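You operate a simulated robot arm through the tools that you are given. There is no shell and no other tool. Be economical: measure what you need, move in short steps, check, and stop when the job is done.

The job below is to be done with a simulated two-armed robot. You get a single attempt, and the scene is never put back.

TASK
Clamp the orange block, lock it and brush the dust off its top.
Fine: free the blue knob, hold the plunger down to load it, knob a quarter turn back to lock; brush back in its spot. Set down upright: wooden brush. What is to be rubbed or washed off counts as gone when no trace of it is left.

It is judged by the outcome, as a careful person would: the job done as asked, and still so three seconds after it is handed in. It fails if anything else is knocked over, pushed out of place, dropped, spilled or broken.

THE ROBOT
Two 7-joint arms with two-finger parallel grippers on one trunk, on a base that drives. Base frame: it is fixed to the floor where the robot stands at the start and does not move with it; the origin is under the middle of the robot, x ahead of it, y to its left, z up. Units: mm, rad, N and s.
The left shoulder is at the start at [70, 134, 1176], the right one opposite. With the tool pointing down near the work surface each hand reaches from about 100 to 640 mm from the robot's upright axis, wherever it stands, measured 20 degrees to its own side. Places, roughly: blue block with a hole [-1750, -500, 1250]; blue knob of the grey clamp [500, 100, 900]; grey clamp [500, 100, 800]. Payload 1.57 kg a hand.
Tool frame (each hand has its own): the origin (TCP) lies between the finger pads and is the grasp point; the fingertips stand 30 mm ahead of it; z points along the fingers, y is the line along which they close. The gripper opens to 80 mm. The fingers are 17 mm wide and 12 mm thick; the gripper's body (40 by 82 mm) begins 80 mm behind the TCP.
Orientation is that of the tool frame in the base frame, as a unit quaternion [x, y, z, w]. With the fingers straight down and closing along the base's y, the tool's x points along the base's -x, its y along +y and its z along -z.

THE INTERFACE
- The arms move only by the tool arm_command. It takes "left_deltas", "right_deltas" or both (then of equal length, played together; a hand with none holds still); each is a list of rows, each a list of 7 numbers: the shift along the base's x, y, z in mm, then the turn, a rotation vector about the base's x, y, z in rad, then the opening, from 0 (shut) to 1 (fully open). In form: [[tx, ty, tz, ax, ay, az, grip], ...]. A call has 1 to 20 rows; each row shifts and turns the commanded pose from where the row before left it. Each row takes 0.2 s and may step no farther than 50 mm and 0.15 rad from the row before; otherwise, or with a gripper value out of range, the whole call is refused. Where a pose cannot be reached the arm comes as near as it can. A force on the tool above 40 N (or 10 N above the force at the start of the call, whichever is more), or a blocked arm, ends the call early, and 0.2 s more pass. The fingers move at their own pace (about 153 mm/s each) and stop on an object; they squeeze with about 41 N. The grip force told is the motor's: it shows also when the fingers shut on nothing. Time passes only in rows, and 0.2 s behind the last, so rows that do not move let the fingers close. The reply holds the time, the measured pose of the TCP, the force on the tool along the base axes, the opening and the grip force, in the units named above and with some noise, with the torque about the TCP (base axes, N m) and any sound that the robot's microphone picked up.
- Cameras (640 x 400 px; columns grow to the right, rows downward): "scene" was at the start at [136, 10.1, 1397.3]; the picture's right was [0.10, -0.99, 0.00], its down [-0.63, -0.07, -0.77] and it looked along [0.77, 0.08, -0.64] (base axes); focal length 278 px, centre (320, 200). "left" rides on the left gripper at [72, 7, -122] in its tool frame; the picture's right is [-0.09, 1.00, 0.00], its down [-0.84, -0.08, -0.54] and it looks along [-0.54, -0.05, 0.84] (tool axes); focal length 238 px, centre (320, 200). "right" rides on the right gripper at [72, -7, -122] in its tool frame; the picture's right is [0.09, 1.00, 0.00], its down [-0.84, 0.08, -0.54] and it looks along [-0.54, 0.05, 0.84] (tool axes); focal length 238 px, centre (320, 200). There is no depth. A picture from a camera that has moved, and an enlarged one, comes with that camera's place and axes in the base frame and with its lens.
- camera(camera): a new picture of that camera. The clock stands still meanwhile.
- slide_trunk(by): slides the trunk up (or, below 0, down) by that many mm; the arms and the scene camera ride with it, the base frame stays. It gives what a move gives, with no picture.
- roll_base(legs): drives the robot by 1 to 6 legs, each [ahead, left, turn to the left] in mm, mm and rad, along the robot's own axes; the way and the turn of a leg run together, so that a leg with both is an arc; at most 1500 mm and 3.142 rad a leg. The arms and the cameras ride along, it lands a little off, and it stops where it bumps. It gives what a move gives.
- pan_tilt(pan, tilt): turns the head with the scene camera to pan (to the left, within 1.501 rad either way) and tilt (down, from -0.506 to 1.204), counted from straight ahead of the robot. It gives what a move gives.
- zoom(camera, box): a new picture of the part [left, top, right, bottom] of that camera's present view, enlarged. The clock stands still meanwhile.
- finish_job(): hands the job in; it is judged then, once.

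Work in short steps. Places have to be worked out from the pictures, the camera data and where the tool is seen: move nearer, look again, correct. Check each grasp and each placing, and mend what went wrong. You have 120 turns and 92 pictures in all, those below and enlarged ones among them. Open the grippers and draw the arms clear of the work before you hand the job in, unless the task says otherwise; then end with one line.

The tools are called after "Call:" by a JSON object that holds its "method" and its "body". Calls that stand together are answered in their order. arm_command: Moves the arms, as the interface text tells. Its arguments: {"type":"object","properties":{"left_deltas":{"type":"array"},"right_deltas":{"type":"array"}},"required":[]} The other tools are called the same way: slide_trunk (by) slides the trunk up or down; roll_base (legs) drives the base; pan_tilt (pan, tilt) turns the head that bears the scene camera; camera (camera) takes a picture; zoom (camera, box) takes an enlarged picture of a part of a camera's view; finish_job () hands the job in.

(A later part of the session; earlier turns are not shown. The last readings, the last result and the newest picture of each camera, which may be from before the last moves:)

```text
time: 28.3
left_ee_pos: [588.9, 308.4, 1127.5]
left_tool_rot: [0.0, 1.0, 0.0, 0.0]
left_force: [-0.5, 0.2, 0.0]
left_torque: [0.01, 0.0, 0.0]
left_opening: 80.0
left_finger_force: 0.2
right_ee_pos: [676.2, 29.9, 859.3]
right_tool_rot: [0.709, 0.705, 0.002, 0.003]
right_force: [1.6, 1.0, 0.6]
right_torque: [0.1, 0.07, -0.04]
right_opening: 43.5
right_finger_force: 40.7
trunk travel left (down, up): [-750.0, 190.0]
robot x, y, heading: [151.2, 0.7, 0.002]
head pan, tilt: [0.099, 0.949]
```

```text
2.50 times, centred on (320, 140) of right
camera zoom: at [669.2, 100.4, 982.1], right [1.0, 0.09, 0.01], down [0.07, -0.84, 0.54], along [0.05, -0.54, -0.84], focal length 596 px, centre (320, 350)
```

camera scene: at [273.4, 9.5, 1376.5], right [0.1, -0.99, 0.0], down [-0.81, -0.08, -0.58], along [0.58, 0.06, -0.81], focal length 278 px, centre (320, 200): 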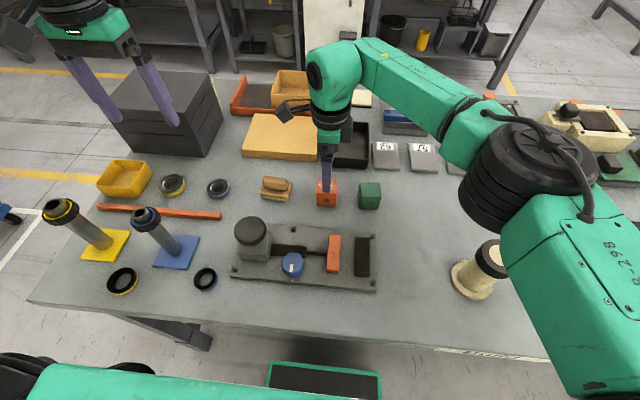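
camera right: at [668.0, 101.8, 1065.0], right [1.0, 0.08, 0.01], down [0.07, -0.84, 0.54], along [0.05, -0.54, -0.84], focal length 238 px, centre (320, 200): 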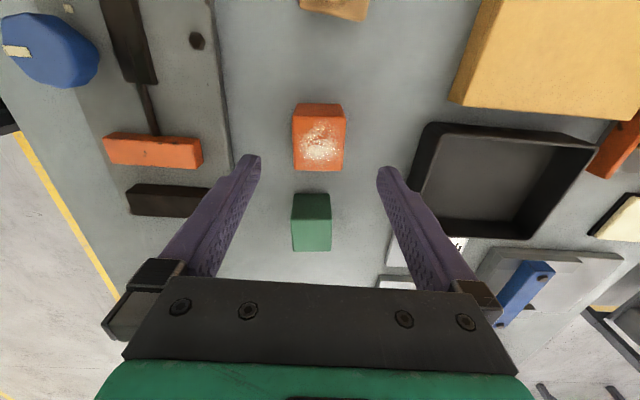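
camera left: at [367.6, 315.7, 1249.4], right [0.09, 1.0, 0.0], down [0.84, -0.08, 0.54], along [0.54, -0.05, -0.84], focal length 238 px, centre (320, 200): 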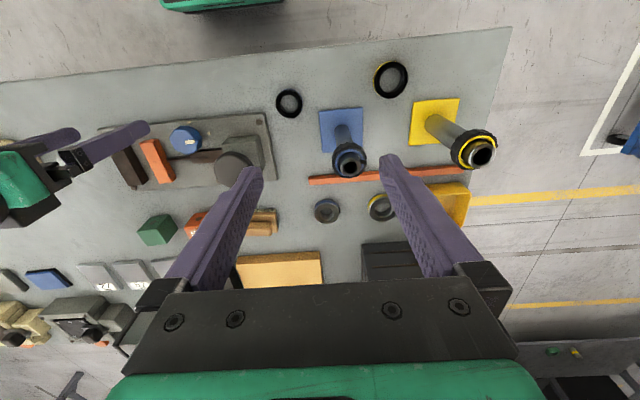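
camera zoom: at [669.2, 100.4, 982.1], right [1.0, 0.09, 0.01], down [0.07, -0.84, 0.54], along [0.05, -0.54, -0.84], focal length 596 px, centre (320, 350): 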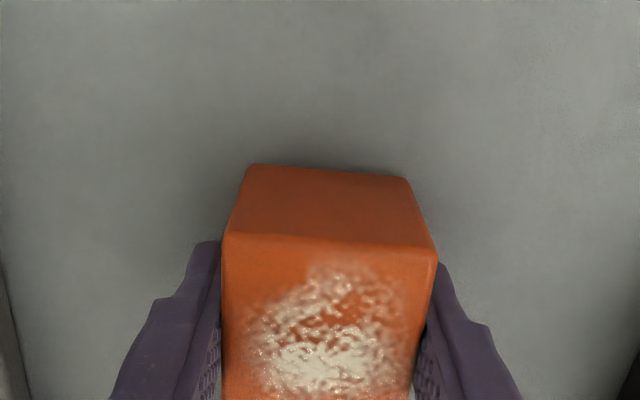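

The block is gripped (43.5 mm). I'll lift it and see the left hand's path to the plunger.

Call:
{"method": "arm_command", "body": {"right_deltas": [[0, 0, 30, 0, 0, 0, 0.4], [0, 0, 40, 0, 0, 0, 0.4], [0, 0, 40, 0, 0, 0, 0.4]], "left_deltas": [[-27, -40, 0, 0, 0, 0, 0], [-27, -40, 0, 0, 0, 0, 0], [-27, -30, -30, 0, 0, 0, 0]]}}

Call:
{"method": "camera", "body": {"camera": "scene"}}

Call:
{"method": "camera", "body": {"camera": "left"}}

```text
refused: row 3 steps farther than a row can; nothing moved
```

```text
55 pictures are left
camera scene: at [273.4, 9.3, 1376.4], right [0.1, -0.99, 0.0], down [-0.81, -0.08, -0.58], along [0.58, 0.06, -0.81], focal length 278 px, centre (320, 200)
```

scene: 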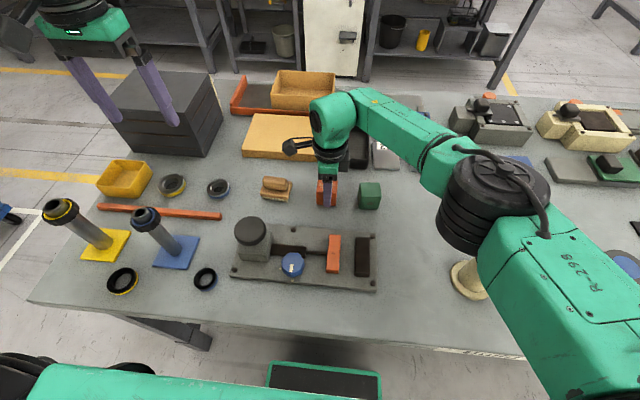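

```text
54 pictures are left
camera left: at [516.8, 315.3, 1249.8], right [0.09, 1.0, 0.0], down [0.84, -0.08, 0.54], along [0.54, -0.05, -0.84], focal length 238 px, centre (320, 200)
```

left: 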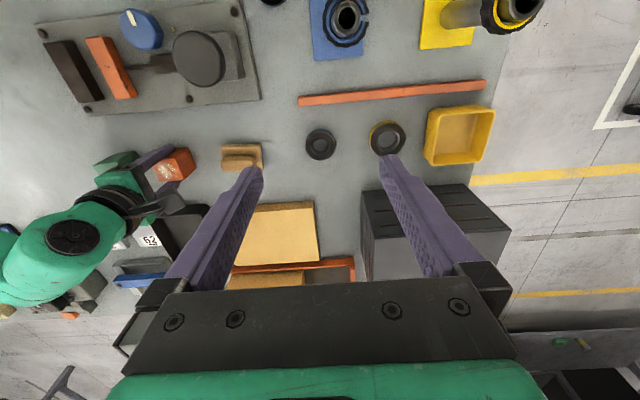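

The plunger top is at about (515, 166, 915). I'll lift the block and bring the left hand, with fingers shut, above the plunger.

Call:
{"method": "arm_command", "body": {"right_deltas": [[0, 0, 25, 0, 0, 0, 0.4], [0, 0, 30, 0, 0, 0, 0.4], [0, 0, 30, 0, 0, 0, 0.4], [0, 0, 15, 0, 0, 0, 0.4], [0, 0, 0, 0, 0, 0, 0.4]], "left_deltas": [[-15, -29, -29, 0, 0, 0, 0], [-15, -29, -29, 0, 0, 0, 0], [-15, -29, -29, 0, 0, 0, 0], [-15, -28, -28, 0, 0, 0, 0], [-14, -28, -28, 0, 0, 0, 0]]}}

Call:
{"method": "camera", "body": {"camera": "scene"}}

Call:
{"method": "camera", "body": {"camera": "left"}}

```text
time: 29.5
left_ee_pos: [514.7, 163.9, 984.9]
left_tool_rot: [-0.002, 1.0, -0.001, 0.0]
left_force: [0.7, 0.4, 0.4]
left_torque: [0.0, 0.02, 0.03]
left_opening: 0.0
left_finger_force: 21.6
right_ee_pos: [677.5, 27.8, 958.5]
right_tool_rot: [0.709, 0.705, 0.002, 0.002]
right_force: [-0.3, -0.5, -3.1]
right_torque: [0.03, 0.02, -0.02]
right_opening: 43.5
right_finger_force: 40.9
trunk travel left (down, up): [-750.0, 190.0]
robot x, y, heading: [152.6, -0.7, -0.002]
head pan, tilt: [0.099, 0.949]
```

```text
53 pictures are left
camera scene: at [274.4, 7.8, 1376.4], right [0.1, -0.99, 0.0], down [-0.81, -0.08, -0.58], along [0.58, 0.06, -0.81], focal length 278 px, centre (320, 200)
```

scene: 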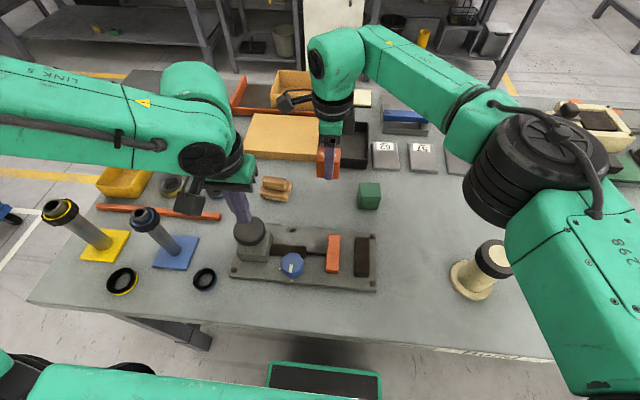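

```text
52 pictures are left
camera left: at [442.8, 170.9, 1107.3], right [0.09, 1.0, 0.0], down [0.84, -0.08, 0.54], along [0.54, -0.05, -0.84], focal length 238 px, centre (320, 200)
```

left: 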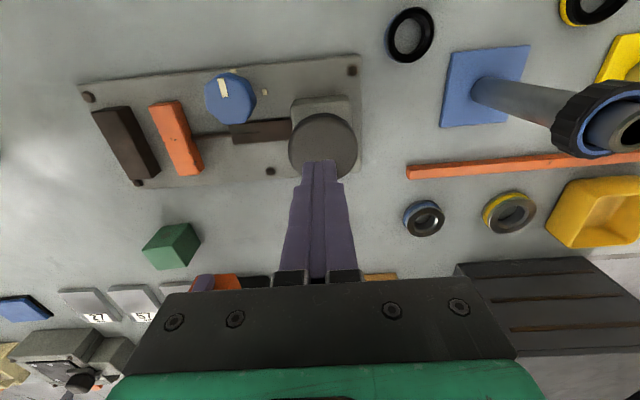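

The tool is centred over the plunger. I'll descend slowly until contact and watch the force.

Call:
{"method": "arm_command", "body": {"left_deltas": [[-1, 2, -15, 0, 0, 0, 0], [0, 0, -10, 0, 0, 0, 0], [0, 0, -6, 0, 0, 0, 0], [0, 0, -6, 0, 0, 0, 0], [0, 0, -6, 0, 0, 0, 0]]}}

```text
time: 30.7
left_ee_pos: [515.5, 167.5, 943.2]
left_tool_rot: [0.0, 1.0, 0.0, 0.001]
left_force: [-1.1, 0.9, 4.8]
left_torque: [0.04, 0.04, 0.0]
left_opening: 0.0
left_finger_force: 21.8
right_ee_pos: [676.4, 29.2, 958.8]
right_tool_rot: [0.709, 0.705, 0.002, 0.003]
right_force: [1.2, -0.4, -3.3]
right_torque: [-0.01, -0.01, -0.01]
right_opening: 43.7
right_finger_force: 41.5
trunk travel left (down, up): [-750.0, 190.0]
robot x, y, heading: [147.3, 0.9, 0.002]
head pan, tilt: [0.099, 0.949]
```

Contact is near tip z≈914. I'll press further in small steps.

Call:
{"method": "arm_command", "body": {"left_deltas": [[0, 0, -4, 0, 0, 0, 0], [0, 0, -4, 0, 0, 0, 0], [0, 0, -4, 0, 0, 0, 0]]}}

Call:
{"method": "zoom", "body": {"camera": "scene", "box": [220, 200, 390, 300]}}

```text
time: 31.5
left_ee_pos: [515.4, 167.5, 930.3]
left_tool_rot: [0.0, 1.0, 0.0, 0.001]
left_force: [3.0, 0.8, 7.2]
left_torque: [0.08, -0.12, -0.01]
left_opening: 0.2
left_finger_force: 21.2
right_ee_pos: [675.7, 27.5, 959.2]
right_tool_rot: [0.709, 0.706, 0.002, 0.003]
right_force: [-0.2, -0.2, -2.8]
right_torque: [0.02, 0.0, 0.02]
right_opening: 43.8
right_finger_force: 40.8
trunk travel left (down, up): [-750.0, 190.0]
robot x, y, heading: [149.8, 2.3, -0.003]
head pan, tilt: [0.099, 0.949]
```

```text
3.76 times, centred on (305, 250) of scene
camera zoom: at [273.8, 9.2, 1376.5], right [0.1, -0.99, 0.0], down [-0.81, -0.08, -0.58], along [0.58, 0.06, -0.81], focal length 1045 px, centre (376, 12)
```

zoom: 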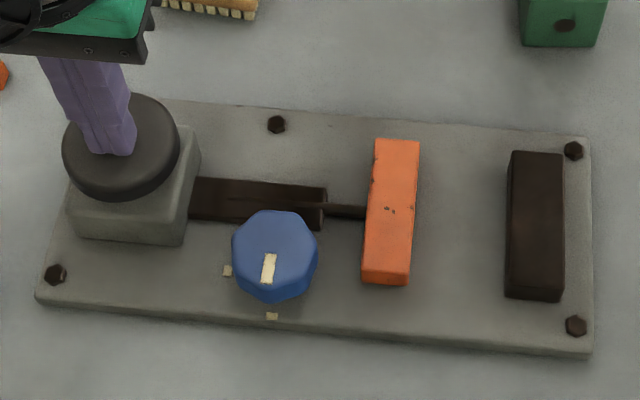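

Pressing the plunger opens the jaw, so this is how it loads. I'll press a bit more for the full opening.

Call:
{"method": "arm_command", "body": {"left_deltas": [[0, 0, -3, 0, 0, 0, 0], [0, 0, -3, 0, 0, 0, 0], [0, 0, -3, 0, 0, 0, 0]]}}

Call:
{"method": "zoom", "body": {"camera": "scene", "box": [220, 200, 390, 300]}}

```text
time: 32.3
left_ee_pos: [514.1, 168.1, 921.0]
left_tool_rot: [-0.001, 1.0, 0.0, 0.001]
left_force: [3.4, -0.3, 7.4]
left_torque: [0.01, -0.1, -0.02]
left_opening: 0.2
left_finger_force: 20.8
right_ee_pos: [675.9, 27.6, 958.7]
right_tool_rot: [0.709, 0.705, 0.003, 0.003]
right_force: [-0.3, -0.6, -2.0]
right_torque: [-0.03, -0.01, 0.0]
right_opening: 43.9
right_finger_force: 41.3
trunk travel left (down, up): [-750.0, 190.0]
robot x, y, heading: [150.6, 0.3, 0.0]
head pan, tilt: [0.099, 0.949]
```

```text
3.76 times, centred on (305, 250) of scene
camera zoom: at [273.7, 8.7, 1376.5], right [0.1, -0.99, 0.0], down [-0.81, -0.08, -0.58], along [0.58, 0.06, -0.81], focal length 1045 px, centre (376, 12)
```

zoom: 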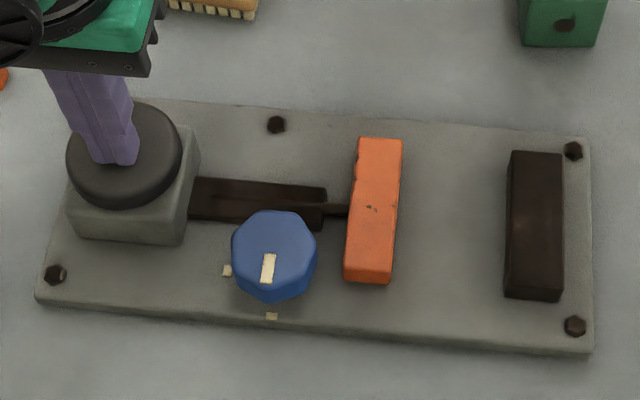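

The gap is now about 59 mm (y from about -41 to 21). I'll hold the plunger and carry the block above (517, -14).

Call:
{"method": "arm_command", "body": {"right_deltas": [[-40, -10, 0, 0, 0, 0, 0.4], [-40, -11, 0, 0, 0, 0, 0.4], [-40, -10, 0, 0, 0, 0, 0.4], [-39, -11, 0, 0, 0, 0, 0.4], [0, 0, 0, 0, 0, 0, 0.4]]}}

Call:
{"method": "camera", "body": {"camera": "right"}}

Call:
{"method": "zoom", "body": {"camera": "scene", "box": [220, 160, 420, 300]}}

```text
time: 33.5
left_ee_pos: [513.9, 166.3, 921.2]
left_tool_rot: [0.0, 1.0, 0.0, 0.001]
left_force: [2.2, 0.2, 7.2]
left_torque: [0.04, -0.12, 0.07]
left_opening: 0.0
left_finger_force: 21.1
right_ee_pos: [516.6, -15.2, 958.2]
right_tool_rot: [0.71, 0.705, 0.001, 0.003]
right_force: [0.5, -0.6, -2.9]
right_torque: [0.01, 0.0, 0.01]
right_opening: 43.5
right_finger_force: 41.3
trunk travel left (down, up): [-750.0, 190.0]
robot x, y, heading: [145.6, -1.3, -0.001]
head pan, tilt: [0.099, 0.949]
```

```text
49 pictures are left
camera right: at [510.6, 56.6, 1080.8], right [1.0, 0.09, 0.01], down [0.07, -0.84, 0.54], along [0.05, -0.54, -0.84], focal length 238 px, centre (320, 200)
```

right: 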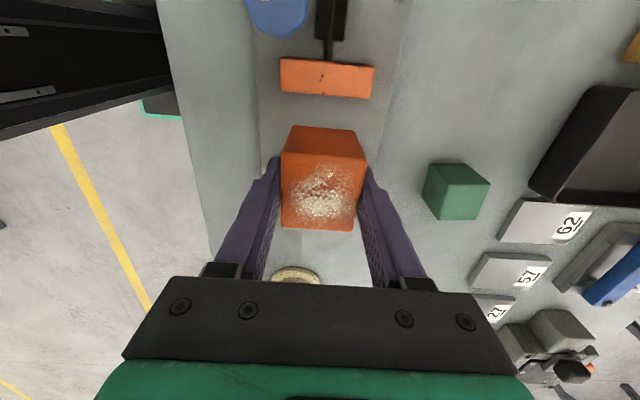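

```text
2.86 times, centred on (320, 230) of scene
camera zoom: at [273.5, 8.8, 1376.5], right [0.1, -0.99, 0.0], down [-0.81, -0.08, -0.58], along [0.58, 0.06, -0.81], focal length 793 px, centre (320, 114)
```

zoom: 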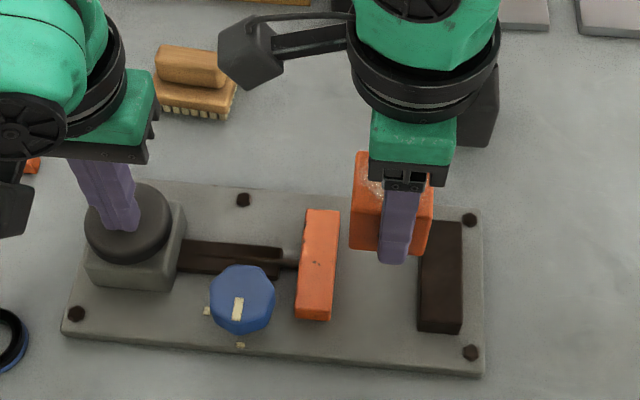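

Positioned well over the gap. I'll lower halfway and check the clearances to the jaws.

Call:
{"method": "arm_command", "body": {"right_deltas": [[1, 0, -20, 0, 0, 0, 0.4], [0, 0, -20, 0, 0, 0, 0.4]]}}

Call:
{"method": "zoom", "body": {"camera": "scene", "box": [270, 190, 410, 290]}}

Call:
{"method": "zoom", "body": {"camera": "right", "box": [210, 0, 430, 160]}}

```text
time: 34.1
left_ee_pos: [515.4, 166.8, 921.4]
left_tool_rot: [-0.001, 1.0, 0.0, -0.001]
left_force: [2.1, 0.0, 7.6]
left_torque: [-0.01, -0.09, 0.02]
left_opening: 0.0
left_finger_force: 21.6
right_ee_pos: [516.8, -13.6, 919.4]
right_tool_rot: [0.709, 0.705, 0.002, 0.002]
right_force: [0.7, 0.3, -3.1]
right_torque: [-0.01, 0.0, 0.01]
right_opening: 43.6
right_finger_force: 40.9
trunk travel left (down, up): [-750.0, 190.0]
robot x, y, heading: [152.2, -2.8, -0.001]
head pan, tilt: [0.099, 0.949]
```

```text
4.00 times, centred on (340, 240) of scene
camera zoom: at [273.2, 8.6, 1376.5], right [0.1, -0.99, 0.0], down [-0.81, -0.08, -0.58], along [0.58, 0.06, -0.81], focal length 1110 px, centre (240, 40)
```

zoom: 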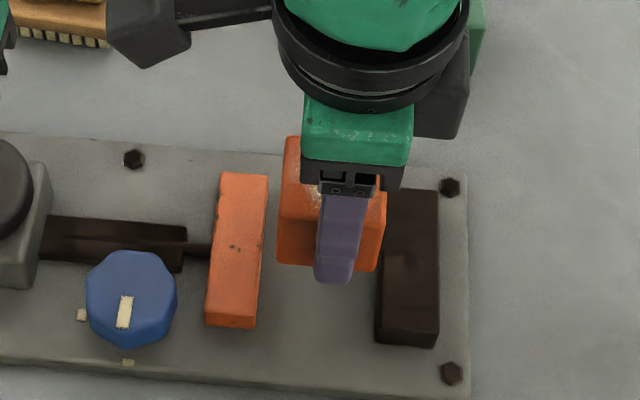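

```text
2.50 times, centred on (320, 80) of right
camera zoom: at [510.8, 57.4, 1042.3], right [1.0, 0.09, 0.01], down [0.07, -0.84, 0.54], along [0.05, -0.54, -0.84], focal length 596 px, centre (320, 500)
```

zoom: 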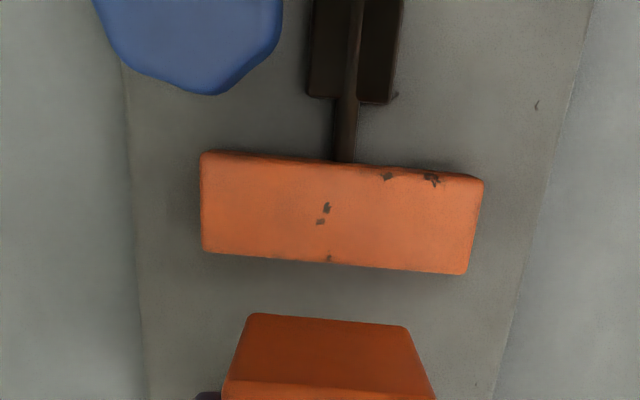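

The clearance to the fixed jaw is about 4–5 mm on one side and more on the other. I'll lower to the plate.

Call:
{"method": "arm_command", "body": {"right_deltas": [[0, 0, -15, 0, 0, 0, 0.4], [0, 0, -12, 0, 0, 0, 0.4], [0, 0, -8, 0, 0, 0, 0.4], [0, 0, -5, 0, 0, 0, 0.4]]}}

Call:
{"method": "zoom", "body": {"camera": "scene", "box": [270, 190, 410, 290]}}

```text
time: 35.1
left_ee_pos: [514.2, 168.7, 920.8]
left_tool_rot: [0.0, 1.0, 0.001, -0.001]
left_force: [1.4, -0.2, 7.5]
left_torque: [0.0, -0.06, -0.03]
left_opening: 0.1
left_finger_force: 21.0
right_ee_pos: [516.8, -12.6, 877.6]
right_tool_rot: [0.709, 0.706, 0.002, 0.002]
right_force: [-0.4, -0.9, -3.4]
right_torque: [-0.02, -0.03, -0.02]
right_opening: 43.6
right_finger_force: 41.0
trunk travel left (down, up): [-750.0, 190.0]
robot x, y, heading: [148.3, 1.3, 0.001]
head pan, tilt: [0.099, 0.949]
```

```text
4.00 times, centred on (340, 240) of scene
camera zoom: at [273.0, 8.6, 1376.5], right [0.1, -0.99, 0.0], down [-0.81, -0.08, -0.58], along [0.58, 0.06, -0.81], focal length 1110 px, centre (240, 40)
```

zoom: 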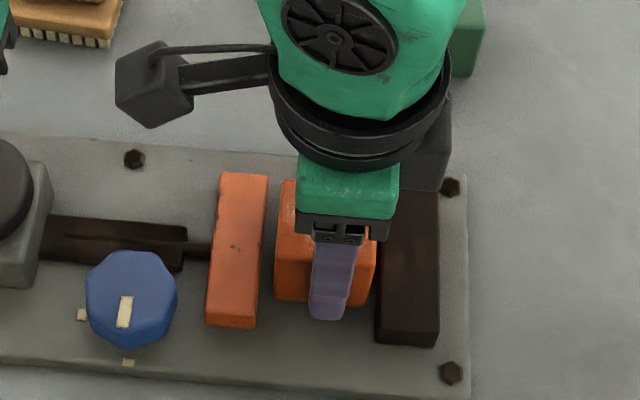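

Still free (bottom at about 838). I'll continue in 2 mm steps until contact.

Call:
{"method": "arm_command", "body": {"right_deltas": [[0, 0, -2, 0, 0, 0, 0.4], [0, 0, -2, 0, 0, 0, 0.4], [0, 0, 0, 0, 0, 0, 0.4]]}}

```text
time: 35.9
left_ee_pos: [515.0, 167.6, 921.8]
left_tool_rot: [-0.001, 1.0, 0.0, 0.0]
left_force: [0.7, 0.9, 7.7]
left_torque: [-0.02, -0.12, -0.03]
left_opening: 0.4
left_finger_force: 21.2
right_ee_pos: [518.3, -13.9, 874.1]
right_tool_rot: [0.709, 0.705, 0.002, 0.003]
right_force: [0.4, -0.3, -2.3]
right_torque: [0.02, -0.02, -0.03]
right_opening: 43.5
right_finger_force: 41.1
trunk travel left (down, up): [-750.0, 190.0]
robot x, y, heading: [149.4, -2.2, -0.002]
head pan, tilt: [0.099, 0.949]
```

Call:
{"method": "arm_command", "body": {"right_deltas": [[0, 0, -2, 0, 0, 0, 0.4], [0, 0, -2, 0, 0, 0, 0.4], [0, 0, 0, 0, 0, 0, 0.4]]}}

```text
time: 36.7
left_ee_pos: [513.0, 165.7, 921.1]
left_tool_rot: [0.001, 1.0, 0.001, 0.001]
left_force: [2.6, -0.2, 8.2]
left_torque: [0.1, -0.15, 0.03]
left_opening: 0.0
left_finger_force: 21.3
right_ee_pos: [516.4, -13.1, 872.4]
right_tool_rot: [0.708, 0.706, 0.005, 0.002]
right_force: [6.0, -3.6, 28.9]
right_torque: [0.14, 0.48, 0.02]
right_opening: 43.0
right_finger_force: 41.3
trunk travel left (down, up): [-750.0, 190.0]
robot x, y, heading: [152.7, 3.0, 0.008]
head pan, tilt: [0.099, 0.949]
```

The block is on the plate. I'll ease up 1 mm, open the right fingers slightly, and then slowly let the plunger rise so the jaw closes.

Call:
{"method": "arm_command", "body": {"right_deltas": [[0, 0, 1.5, 0, 0, 0, 0.4], [0, 0, 0, 0, 0, 0, 0.66], [0, 0, 0, 0, 0, 0, 0.66], [0, 0, 0, 0, 0, 0, 0.66]]}}

Call:
{"method": "arm_command", "body": {"left_deltas": [[0, 0, 3, 0, 0, 0, 0], [0, 0, 3, 0, 0, 0, 0], [0, 0, 3, 0, 0, 0, 0], [0, 0, 3, 0, 0, 0, 0], [0, 0, 3, 0, 0, 0, 0], [0, 0, 4, 0, 0, 0, 0], [0, 0, 4, 0, 0, 0, 0], [0, 0, 10, 0, 0, 0, 0], [0, 0, 20, 0, 0, 0, 0]]}}

Call:
{"method": "zoom", "body": {"camera": "scene", "box": [270, 190, 410, 290]}}

```text
time: 37.7
left_ee_pos: [514.3, 167.1, 922.5]
left_tool_rot: [-0.001, 1.0, 0.001, 0.002]
left_force: [-3.1, -2.2, 7.7]
left_torque: [-0.07, 0.04, -0.05]
left_opening: 0.0
left_finger_force: 21.5
right_ee_pos: [514.5, -14.3, 872.1]
right_tool_rot: [0.709, 0.705, 0.003, 0.002]
right_force: [-0.1, -0.1, -0.1]
right_torque: [-0.02, 0.01, -0.01]
right_opening: 52.6
right_finger_force: 0.1
trunk travel left (down, up): [-750.0, 190.0]
robot x, y, heading: [149.5, 0.1, -0.001]
head pan, tilt: [0.099, 0.949]
```

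```text
time: 39.7
left_ee_pos: [513.7, 167.8, 973.1]
left_tool_rot: [-0.001, 1.0, 0.001, 0.0]
left_force: [-0.5, -0.4, -0.7]
left_torque: [0.02, 0.0, -0.01]
left_opening: 0.2
left_finger_force: 21.0
right_ee_pos: [515.5, -13.9, 871.4]
right_tool_rot: [0.709, 0.705, 0.002, 0.003]
right_force: [0.3, -0.2, 0.4]
right_torque: [0.0, -0.02, 0.03]
right_opening: 53.0
right_finger_force: 0.1
trunk travel left (down, up): [-750.0, 190.0]
robot x, y, heading: [150.1, 0.1, 0.009]
head pan, tilt: [0.099, 0.949]
```

```text
4.00 times, centred on (340, 240) of scene
camera zoom: at [272.4, 8.9, 1376.6], right [0.1, -0.99, 0.0], down [-0.81, -0.08, -0.58], along [0.58, 0.06, -0.81], focal length 1110 px, centre (240, 40)
```

zoom: 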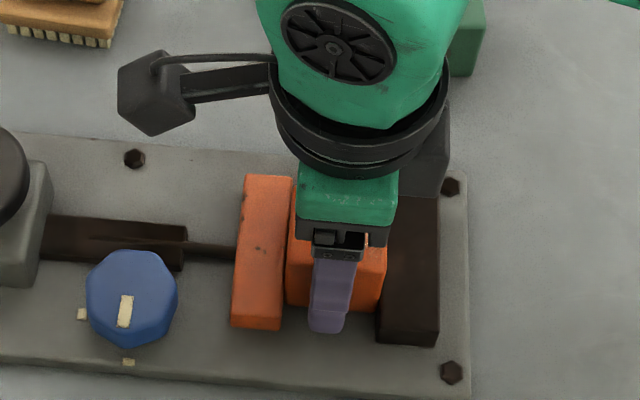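

The block is clamped between the jaws. I'll lift the right hand straight up, move the left hand away, then bring the right hand to the knob at θ≈0.1.

Call:
{"method": "arm_command", "body": {"right_deltas": [[0, 0, 30, 0, 0, 0, 0.66], [0, 0, 30, 0, 0, 0, 0.66], [0, 0, 35, 0, 0, 0, 0.75], [-3, 8, 0, 0, 0, 0.139, 0.75], [-3, 8, 0, 0, 0, 0.139, 0.75], [-3, 8, 0, 0, 0, 0.139, 0.75], [-3, 8, 0, 0, 0, 0.139, 0.75], [-3, 8, 0, 0, 0, 0.139, 0.75], [-3, 8, 0, 0, 0, 0.139, 0.75], [-3, 8, 0, 0, 0, 0.139, 0.75], [-3, 8, 0, 0, 0, 0.139, 0.75], [-3, 8, 0, 0, 0, 0.139, 0.75], [-3, 8, 0, 0, 0, 0.139, 0.75], [-2, 8, 0, 0, 0, 0.139, 0.75], [-2, 8, 0, 0, 0, 0.139, 0.75], [0, 0, 0, 0, 0, 0, 0.75]], "left_deltas": [[0, 20, 40, 0, 0, 0, 0], [0, 30, 38, 0, 0, 0, 0], [0, 30, 38, 0, 0, 0, 0], [0, 30, 20, 0, 0, 0, 0], [0, 30, 0, 0, 0, 0, 0], [0, 0, 0, 0, 0, 0, 0], [0, 0, 0, 0, 0, 0, 0], [0, 0, 0, 0, 0, 0, 0], [0, 0, 0, 0, 0, 0, 0], [0, 0, 0, 0, 0, 0, 0], [0, 0, 0, 0, 0, 0, 0], [0, 0, 0, 0, 0, 0, 0], [0, 0, 0, 0, 0, 0, 0], [0, 0, 0, 0, 0, 0, 0], [0, 0, 0, 0, 0, 0, 0], [0, 0, 0, 0, 0, 0, 0]]}}

Call:
{"method": "zoom", "body": {"camera": "scene", "box": [220, 180, 400, 300]}}

Call:
{"method": "zoom", "body": {"camera": "right", "box": [190, 70, 450, 230]}}

```text
time: 43.1
left_ee_pos: [514.3, 307.2, 1109.8]
left_tool_rot: [0.0, 1.0, 0.0, 0.001]
left_force: [-0.6, 1.1, -0.7]
left_torque: [-0.02, 0.01, 0.03]
left_opening: 0.0
left_finger_force: 21.1
right_ee_pos: [483.0, 83.8, 967.1]
right_tool_rot: [-0.047, 0.999, 0.004, 0.001]
right_force: [0.9, 0.0, -0.5]
right_torque: [-0.02, 0.02, 0.01]
right_opening: 60.1
right_finger_force: 0.0
trunk travel left (down, up): [-750.0, 190.0]
robot x, y, heading: [149.6, 2.1, 0.001]
head pan, tilt: [0.099, 0.949]
```

```text
3.33 times, centred on (310, 240) of scene
camera zoom: at [273.2, 8.9, 1376.5], right [0.1, -0.99, 0.0], down [-0.81, -0.08, -0.58], along [0.58, 0.06, -0.81], focal length 925 px, centre (353, 67)
```

zoom: 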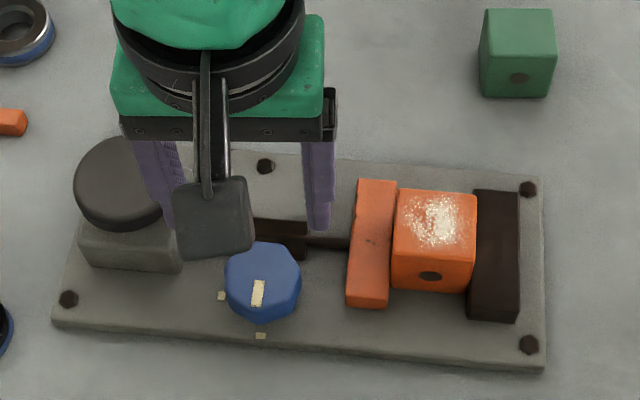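

```text
2.46 times, centred on (320, 150) of right
camera zoom: at [412.3, 68.2, 1089.9], right [-0.18, 0.98, 0.01], down [0.83, 0.15, 0.54], along [0.53, 0.11, -0.84], focal length 587 px, centre (320, 323)
```

zoom: 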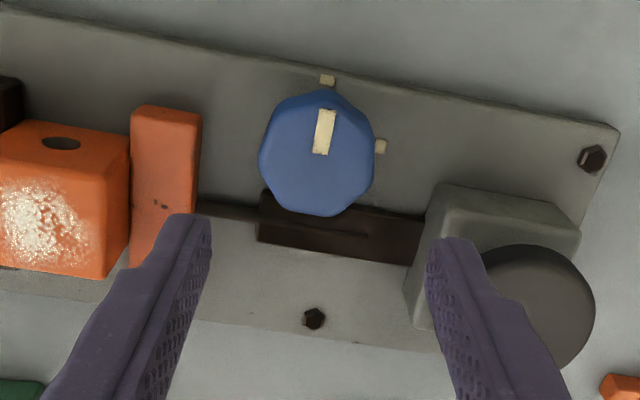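

The block is well seated and the pointer is still at the free mark. I'll descend onto the knob and grip it.

Call:
{"method": "arm_command", "body": {"right_deltas": [[-1, -1, -30, 0, 0, 0, 0.72], [0, 0, -30, 0, 0, 0, 0.72], [0, 0, -20, 0, 0, 0, 0.72], [0, 0, -11, 0, 0, 0, 0.72], [0, 0, 0, 0, 0, 0, 0.3], [0, 0, 0, 0, 0, 0, 0.3], [0, 0, 0, 0, 0, 0, 0.3]]}}

```text
time: 44.7
left_ee_pos: [513.7, 308.8, 1107.9]
left_tool_rot: [0.0, 1.0, -0.001, 0.0]
left_force: [0.4, -0.3, -0.2]
left_torque: [0.03, -0.02, 0.0]
left_opening: 0.3
left_finger_force: 20.8
right_ee_pos: [482.6, 82.0, 875.4]
right_tool_rot: [-0.046, 0.999, 0.004, 0.0]
right_force: [0.6, 5.8, 4.6]
right_torque: [0.5, 0.31, 0.0]
right_opening: 42.8
right_finger_force: 45.1
trunk travel left (down, up): [-750.0, 190.0]
robot x, y, heading: [150.9, -0.9, 0.003]
head pan, tilt: [0.099, 0.949]
```

The knob is gripped. I'll turn it clockwise a quarter turn, first half now.

Call:
{"method": "arm_command", "body": {"right_deltas": [[0, 0, 0, 0, 0, -0.131, 0.3], [0, 0, 0, 0, 0, -0.131, 0.3], [0, 0, 0, 0, 0, -0.131, 0.3], [0, 0, 0, 0, 0, -0.131, 0.3], [0, 0, 0, 0, 0, -0.131, 0.3], [0, 0, 0, 0, 0, -0.131, 0.3]]}}

Call:
{"method": "arm_command", "body": {"right_deltas": [[0, 0, 0, 0, 0, -0.131, 0.3], [0, 0, 0, 0, 0, -0.131, 0.3], [0, 0, 0, 0, 0, -0.131, 0.3], [0, 0, 0, 0, 0, -0.131, 0.3], [0, 0, 0, 0, 0, -0.131, 0.3], [0, 0, 0, 0, 0, -0.131, 0.3], [0, 0, 0, 0, 0, 0, 0.3]]}}

Call:
{"method": "zoom", "body": {"camera": "scene", "box": [220, 180, 400, 300]}}

```text
time: 46.1
left_ee_pos: [513.0, 306.3, 1109.6]
left_tool_rot: [0.001, 1.0, 0.001, 0.001]
left_force: [1.0, -0.1, -0.2]
left_torque: [-0.01, 0.04, 0.01]
left_opening: 0.0
left_finger_force: 21.1
right_ee_pos: [481.3, 79.3, 875.8]
right_tool_rot: [0.342, 0.94, 0.003, 0.002]
right_force: [1.1, -4.4, 9.9]
right_torque: [-0.3, 0.36, 0.0]
right_opening: 43.1
right_finger_force: 45.1
trunk travel left (down, up): [-750.0, 190.0]
robot x, y, heading: [151.1, -0.2, -0.001]
head pan, tilt: [0.099, 0.949]
```

```text
time: 47.7
left_ee_pos: [512.0, 307.1, 1110.6]
left_tool_rot: [0.0, 1.0, 0.0, 0.001]
left_force: [-0.5, -0.3, -0.2]
left_torque: [0.01, 0.0, 0.0]
left_opening: 0.0
left_finger_force: 21.5
right_ee_pos: [480.0, 78.5, 874.7]
right_tool_rot: [0.674, 0.738, 0.001, 0.002]
right_force: [-9.7, -12.5, -5.3]
right_torque: [-0.94, 0.37, 0.5]
right_opening: 43.0
right_finger_force: 44.8
trunk travel left (down, up): [-750.0, 190.0]
robot x, y, heading: [152.0, 3.9, 0.004]
head pan, tilt: [0.099, 0.949]
```

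```text
3.33 times, centred on (310, 240) of scene
camera zoom: at [270.9, 6.0, 1376.6], right [0.1, -0.99, 0.0], down [-0.81, -0.08, -0.58], along [0.58, 0.06, -0.81], focal length 925 px, centre (353, 67)
```

zoom: 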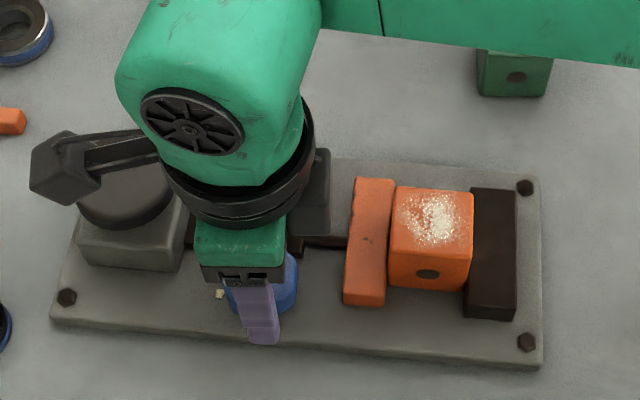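

It has turned 1.57 rad and is at the stop. I'll release, lift and verify the pointer.

Call:
{"method": "arm_command", "body": {"right_deltas": [[0, 0, 0, 0, 0, 0, 0.7], [0, 0, 0, 0, 0, 0, 0.7], [0, 0, 30, 0, 0, 0, 0.7], [0, 0, 40, 0, 0, 0, 0.7], [0, -30, 35, 0, 0, 0, 0.8], [20, -40, 20, 0, 0, 0, 1], [20, -40, 0, 0, 0, 0, 1]]}}

Call:
{"method": "camera", "body": {"camera": "scene"}}

Call:
{"method": "zoom", "body": {"camera": "scene", "box": [220, 180, 400, 300]}}

```text
time: 49.3
left_ee_pos: [514.1, 305.3, 1109.8]
left_tool_rot: [-0.001, 1.0, 0.0, -0.001]
left_force: [-0.9, 0.3, -0.6]
left_torque: [0.03, -0.01, -0.02]
left_opening: 0.0
left_finger_force: 21.5
right_ee_pos: [521.3, -33.2, 1001.6]
right_tool_rot: [0.674, 0.738, 0.003, 0.002]
right_force: [0.2, -0.3, -0.1]
right_torque: [0.03, 0.01, 0.0]
right_opening: 79.9
right_finger_force: 0.1
trunk travel left (down, up): [-750.0, 190.0]
robot x, y, heading: [145.1, 1.2, 0.002]
head pan, tilt: [0.099, 0.949]
```

```text
40 pictures are left
camera scene: at [273.6, 7.4, 1376.5], right [0.1, -0.99, 0.0], down [-0.81, -0.08, -0.58], along [0.58, 0.06, -0.81], focal length 278 px, centre (320, 200)
```

scene: 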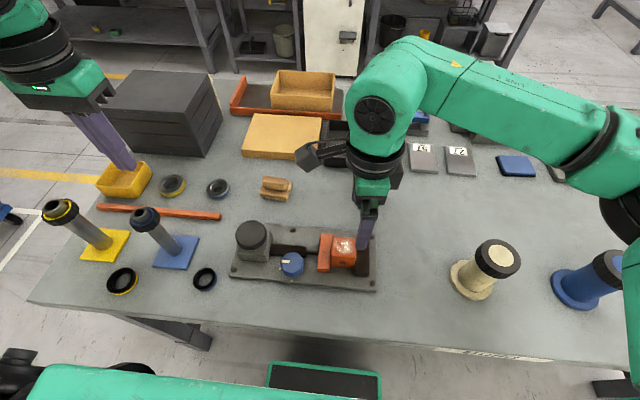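

```text
3.33 times, centred on (310, 240) of scene
camera zoom: at [273.6, 7.4, 1376.5], right [0.1, -0.99, 0.0], down [-0.81, -0.08, -0.58], along [0.58, 0.06, -0.81], focal length 925 px, centre (353, 67)
```

zoom: 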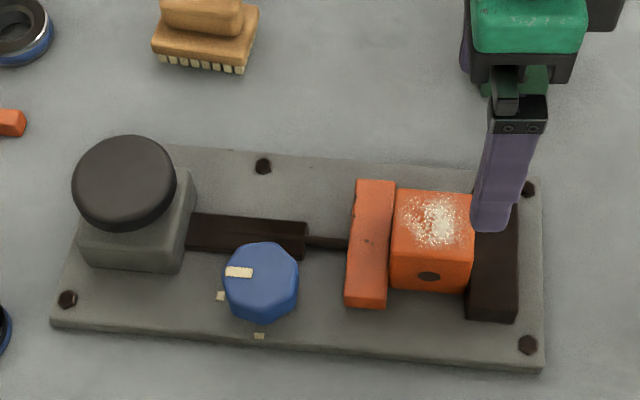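

The pointer is back at the lock mark and the block is held. Next is the brush: I'll move the right hand aside and bring the left hand, turned +90°, above the brush for a look.

Call:
{"method": "arm_command", "body": {"right_deltas": [[0, -30, 20, 0, 0, 0, 1], [0, -40, 20, 0, 0, 0, 1], [0, -40, 20, 0, 0, 0, 1], [-20, -40, 0, 0, 0, 0, 1], [-20, -40, 0, 0, 0, 0, 1], [0, 0, 0, 0, 0, 0, 1], [0, 0, 0, 0, 0, 0, 1], [0, 0, 0, 0, 0, 0, 1], [0, 0, 0, 0, 0, 0, 1], [0, 0, 0, 0, 0, 0, 1], [0, 0, 0, 0, 0, 0, 1], [0, 0, 0, 0, 0, 0, 1]], "left_deltas": [[11, -12, -8, 0, 0, 0.131, 0.6], [11, -12, -8, 0, 0, 0.131, 0.6], [11, -12, -8, 0, 0, 0.131, 0.6], [11, -12, -8, 0, 0, 0.131, 0.6], [11, -12, -8, 0, 0, 0.131, 0.6], [11, -12, -8, 0, 0, 0.131, 0.6], [12, -12, -8, 0, 0, 0.131, 0.6], [12, -12, -8, 0, 0, 0.131, 0.6], [12, -12, -8, 0, 0, 0.131, 0.6], [12, -12, -8, 0, 0, 0.131, 0.6], [13, -12, -9, 0, 0, 0.131, 0.6], [13, -12, -9, 0, 0, 0.131, 0.6]]}}

Call:
{"method": "camera", "body": {"camera": "left"}}

Call:
{"method": "camera", "body": {"camera": "scene"}}

```text
time: 51.9
left_ee_pos: [656.6, 161.7, 1010.5]
left_tool_rot: [0.709, -0.705, 0.0, 0.001]
left_force: [-0.1, -0.3, 0.4]
left_torque: [0.02, 0.01, 0.02]
left_opening: 48.2
left_finger_force: 0.1
right_ee_pos: [484.3, -219.2, 1062.2]
right_tool_rot: [0.674, 0.738, 0.001, 0.003]
right_force: [0.2, -0.1, 0.4]
right_torque: [0.0, 0.03, 0.04]
right_opening: 80.3
right_finger_force: 0.0
trunk travel left (down, up): [-750.0, 190.0]
robot x, y, heading: [148.6, 0.3, 0.006]
head pan, tilt: [0.099, 0.949]
```

```text
38 pictures are left
camera left: at [649.5, 90.9, 1132.7], right [-1.0, 0.09, 0.0], down [0.07, 0.84, 0.54], along [0.05, 0.54, -0.84], focal length 238 px, centre (320, 200)
```

left: 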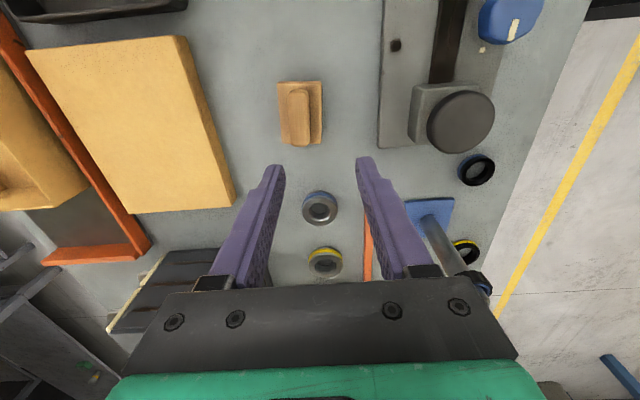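

```text
37 pictures are left
camera scene: at [274.6, 8.9, 1376.4], right [0.1, -0.99, 0.0], down [-0.81, -0.08, -0.58], along [0.58, 0.06, -0.81], focal length 278 px, centre (320, 200)
```

scene: 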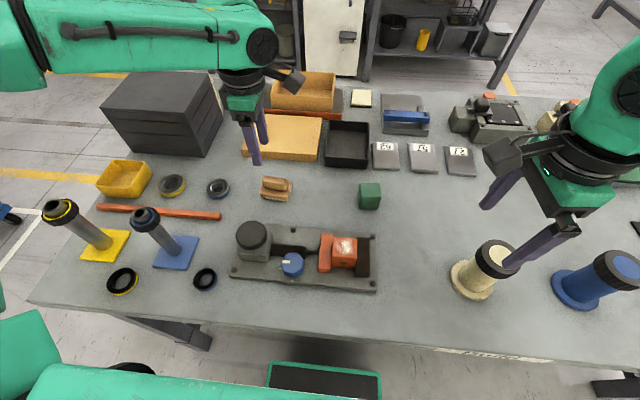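

Call:
{"method": "zoom", "body": {"camera": "left", "box": [240, 60, 370, 160]}}

Call:
{"method": "zoom", "body": {"camera": "scene", "box": [240, 160, 310, 210]}}

```text
4.00 times, centred on (305, 110) of left
camera zoom: at [649.5, 90.9, 1132.7], right [-1.0, 0.09, 0.0], down [0.07, 0.84, 0.54], along [0.05, 0.54, -0.84], focal length 953 px, centre (380, 560)
```

zoom: 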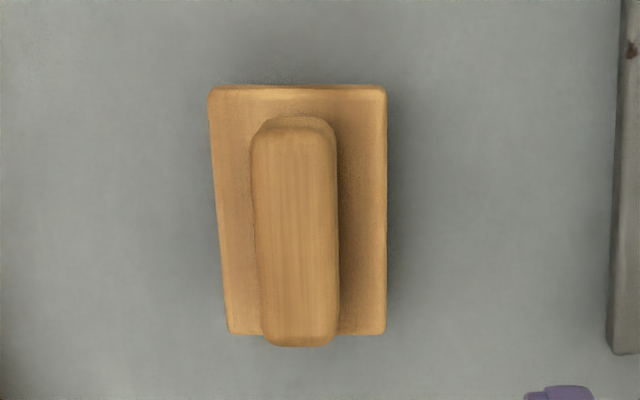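

```text
8.00 times, centred on (275, 185) of scene
camera zoom: at [274.6, 8.9, 1376.4], right [0.1, -0.99, 0.0], down [-0.81, -0.08, -0.58], along [0.58, 0.06, -0.81], focal length 2220 px, centre (680, 320)
```

zoom: 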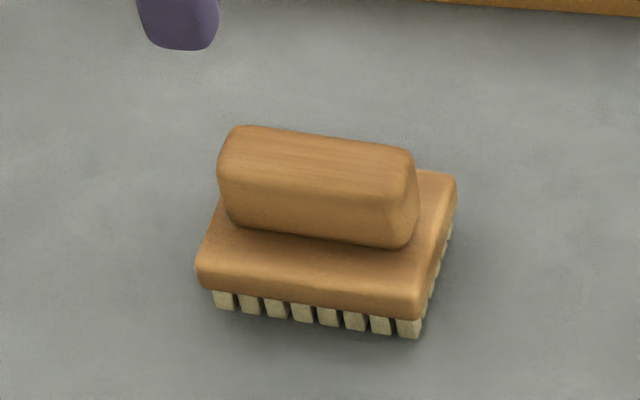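

The brush handle is centred at about (679, 153), rotated by about -0.09 rad, with its top near z 875. I'll align the left hand above it and check before descending.

Call:
{"method": "arm_command", "body": {"left_deltas": [[11, -4, -30, 0, 0, -0.09, 0.65], [11, -4, -30, 0, 0, 0, 0.65], [0, 0, -20, 0, 0, 0, 0.65], [0, 0, 0, 0, 0, 0, 0.65]]}}

Call:
{"method": "zoom", "body": {"camera": "left", "box": [220, 60, 420, 220]}}

Call:
{"method": "zoom", "body": {"camera": "scene", "box": [230, 130, 330, 210]}}

```text
time: 52.9
left_ee_pos: [662.1, 163.2, 935.9]
left_tool_rot: [-0.675, 0.737, -0.001, 0.001]
left_force: [-0.1, -0.8, 0.2]
left_torque: [-0.06, 0.01, -0.02]
left_opening: 51.8
left_finger_force: 0.2
left hand out of reach, approached as far as the arm can: row 2, 3
right_ee_pos: [484.3, -217.5, 1061.5]
right_tool_rot: [0.675, 0.738, 0.002, 0.003]
right_force: [-0.9, 0.5, -0.2]
right_torque: [-0.03, -0.01, -0.01]
right_opening: 80.2
right_finger_force: 0.1
trunk travel left (down, up): [-750.0, 190.0]
robot x, y, heading: [149.3, -3.8, 0.002]
head pan, tilt: [0.099, 0.949]
```

```text
2.50 times, centred on (320, 140) of left
camera zoom: at [648.0, 92.0, 1058.3], right [-0.98, 0.18, 0.0], down [0.15, 0.83, 0.54], along [0.1, 0.53, -0.84], focal length 596 px, centre (320, 350)
```

zoom: 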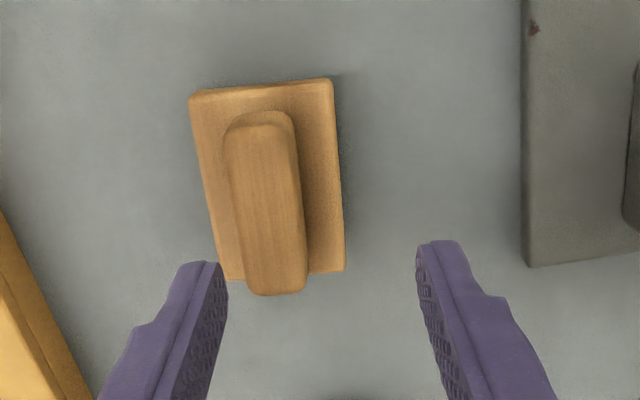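

```text
5.00 times, centred on (280, 170) of scene
camera zoom: at [273.8, 8.9, 1376.4], right [0.1, -0.99, 0.0], down [-0.81, -0.08, -0.58], along [0.58, 0.06, -0.81], focal length 1387 px, centre (520, 350)
```

zoom: 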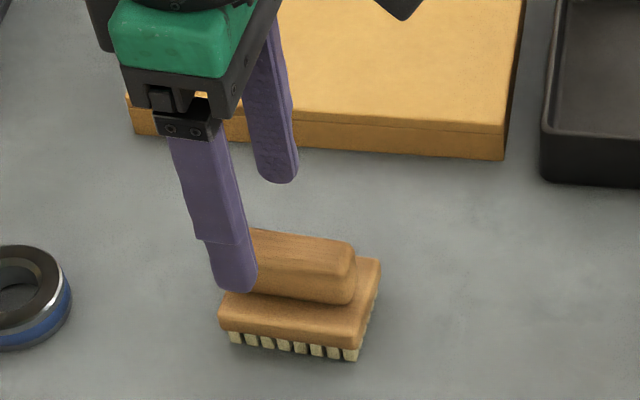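

The left hand can't quite reach there at this height. The base has about 130 mm of room under the table before the lower shelf, so I'll raise the hand and drive forward 60 mm.

Call:
{"method": "arm_command", "body": {"left_deltas": [[-15, 0, 30, 0, 0, 0, 0.65], [-15, 0, 35, 0, 0, 0, 0.65], [-15, 0, 35, 0, 0, 0, 0.65]]}}

Call:
{"method": "roll_base", "body": {"legs": [[60, 0, 0]]}}

```text
time: 53.7
left_ee_pos: [616.8, 164.8, 1038.0]
left_tool_rot: [-0.676, 0.737, 0.001, 0.0]
left_force: [0.2, -0.3, 0.5]
left_torque: [0.01, -0.03, 0.02]
left_opening: 52.1
left_finger_force: 0.0
right_ee_pos: [482.6, -217.2, 1060.7]
right_tool_rot: [0.675, 0.738, 0.002, 0.003]
right_force: [0.2, 0.7, -0.1]
right_torque: [0.01, -0.01, 0.02]
right_opening: 80.0
right_finger_force: 0.0
trunk travel left (down, up): [-750.0, 190.0]
robot x, y, heading: [148.2, 3.7, 0.005]
head pan, tilt: [0.099, 0.949]
```

```text
time: 54.6
left_ee_pos: [674.1, 164.5, 1039.3]
left_tool_rot: [-0.675, 0.738, -0.001, 0.001]
left_force: [0.4, -0.7, -0.4]
left_torque: [-0.02, -0.03, -0.02]
left_opening: 52.0
left_finger_force: 0.1
right_ee_pos: [539.8, -217.6, 1061.4]
right_tool_rot: [0.675, 0.738, 0.004, 0.004]
right_force: [-0.4, 0.2, 0.2]
right_torque: [0.01, -0.03, 0.02]
right_opening: 79.8
right_finger_force: 0.0
trunk travel left (down, up): [-750.0, 190.0]
robot x, y, heading: [205.5, -3.0, 0.003]
head pan, tilt: [0.099, 0.949]
```

Now I'll bring the left hand over the handle at z≈935.

Call:
{"method": "arm_command", "body": {"left_deltas": [[3, -5, -35, 0, 0, 0, 0.65], [2, -6, -35, 0, 0, 0, 0.65], [0, 0, -34, 0, 0, 0, 0.65], [0, 0, 0, 0, 0, 0, 0.65]]}}

Call:
{"method": "zoom", "body": {"camera": "left", "box": [220, 60, 420, 220]}}

Call:
{"method": "camera", "body": {"camera": "scene"}}

```text
time: 55.6
left_ee_pos: [682.5, 152.8, 933.6]
left_tool_rot: [-0.675, 0.738, -0.001, 0.0]
left_force: [0.0, 0.3, 0.2]
left_torque: [0.02, -0.01, 0.0]
left_opening: 51.7
left_finger_force: 0.1
right_ee_pos: [541.4, -218.7, 1061.1]
right_tool_rot: [0.675, 0.738, 0.002, 0.003]
right_force: [-1.1, 0.7, -0.1]
right_torque: [0.0, 0.0, -0.02]
right_opening: 79.9
right_finger_force: 0.1
trunk travel left (down, up): [-750.0, 190.0]
robot x, y, heading: [209.2, 2.2, 0.001]
head pan, tilt: [0.099, 0.949]
```

```text
2.50 times, centred on (320, 140) of left
camera zoom: at [668.9, 82.2, 1055.7], right [-0.98, 0.18, 0.0], down [0.15, 0.83, 0.54], along [0.1, 0.53, -0.84], focal length 596 px, centre (320, 350)
```

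zoom: 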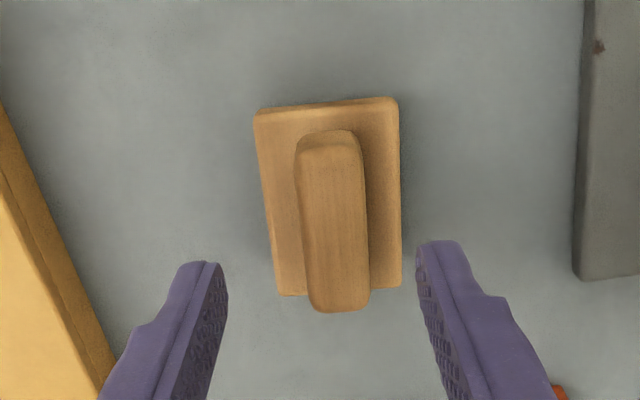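

```text
31 pictures are left
camera scene: at [331.7, 8.7, 1376.6], right [0.1, -0.99, 0.0], down [-0.81, -0.08, -0.58], along [0.58, 0.06, -0.81], focal length 278 px, centre (320, 200)
```

scene: 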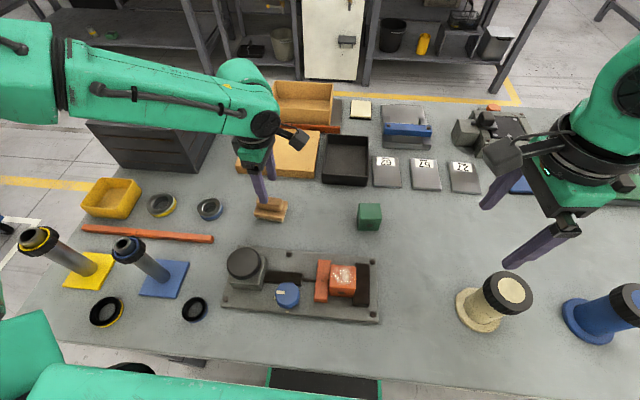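

The yaw matches; the handle centre is at x≈678, so I'll shift -4 mm, descend to z≈882 and grip.

Call:
{"method": "arm_command", "body": {"left_deltas": [[-4, 0, -20, 0, 0, 0, 0.65], [0, 0, -20, 0, 0, 0, 0.65], [0, 0, -12, 0, 0, 0, 0.65]]}}

Call:
{"method": "zoom", "body": {"camera": "left", "box": [220, 60, 420, 220]}}

Call:
{"method": "zoom", "body": {"camera": "scene", "box": [220, 160, 320, 240]}}

```text
time: 56.4
left_ee_pos: [680.3, 154.5, 880.9]
left_tool_rot: [-0.675, 0.738, -0.001, 0.0]
left_force: [0.1, 0.4, -0.5]
left_torque: [-0.04, -0.04, -0.01]
left_opening: 52.1
left_finger_force: 0.0
right_ee_pos: [542.1, -219.3, 1061.6]
right_tool_rot: [0.675, 0.738, 0.001, 0.003]
right_force: [0.5, -0.1, -0.1]
right_torque: [-0.01, 0.01, -0.02]
right_opening: 80.1
right_finger_force: 0.0
trunk travel left (down, up): [-750.0, 190.0]
robot x, y, heading: [210.7, 2.2, 0.001]
head pan, tilt: [0.099, 0.949]
```

```text
2.50 times, centred on (320, 140) of left
camera zoom: at [666.2, 82.9, 1003.5], right [-0.98, 0.18, 0.0], down [0.15, 0.83, 0.54], along [0.1, 0.53, -0.84], focal length 596 px, centre (320, 350)
```

zoom: 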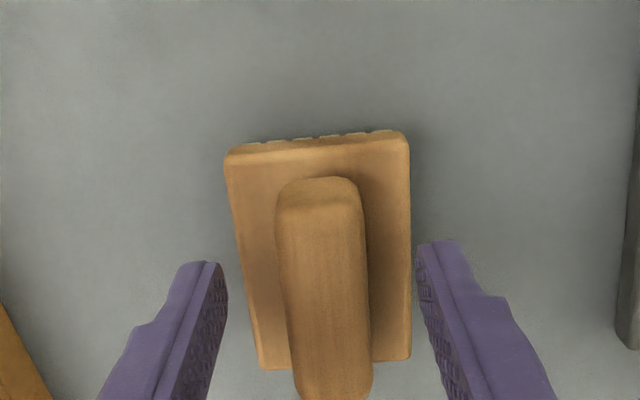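

```text
5.00 times, centred on (270, 200) of scene
camera zoom: at [333.2, 9.0, 1376.5], right [0.1, -0.99, 0.0], down [-0.81, -0.08, -0.58], along [0.58, 0.06, -0.81], focal length 1387 px, centre (570, 200)
```

zoom: 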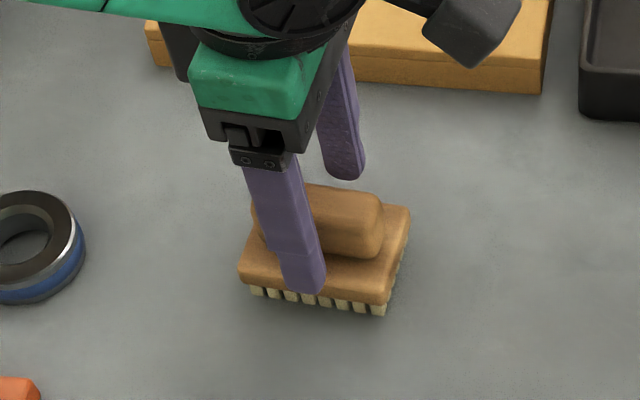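

The tips sit above the brush base on each side of the handle. I'll close.

Call:
{"method": "arm_command", "body": {"left_deltas": [[0, 0, 0, 0, 0, 0, 0.4], [0, 0, 0, 0, 0, 0, 0.1], [0, 0, 0, 0, 0, 0, 0.1], [0, 0, 0, 0, 0, 0, 0.1]]}}

Call:
{"method": "zoom", "body": {"camera": "left", "box": [220, 60, 420, 220]}}

```text
time: 57.4
left_ee_pos: [680.5, 155.2, 882.4]
left_tool_rot: [-0.675, 0.738, 0.0, 0.0]
left_force: [1.0, -1.2, -0.1]
left_torque: [0.01, -0.01, -0.01]
left_opening: 21.0
left_finger_force: 34.6
right_ee_pos: [543.1, -217.8, 1061.9]
right_tool_rot: [0.675, 0.738, 0.002, 0.003]
right_force: [0.6, -0.6, -0.1]
right_torque: [-0.02, -0.02, 0.03]
right_opening: 80.0
right_finger_force: 0.0
trunk travel left (down, up): [-750.0, 190.0]
robot x, y, heading: [208.9, 2.1, -0.002]
head pan, tilt: [0.099, 0.949]
```

```text
2.50 times, centred on (320, 140) of left
camera zoom: at [666.1, 82.8, 1003.7], right [-0.98, 0.18, 0.0], down [0.15, 0.83, 0.54], along [0.1, 0.53, -0.84], focal length 596 px, centre (320, 350)
```

zoom: 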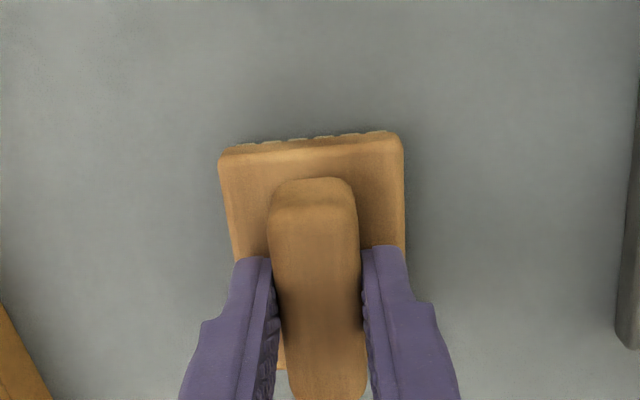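

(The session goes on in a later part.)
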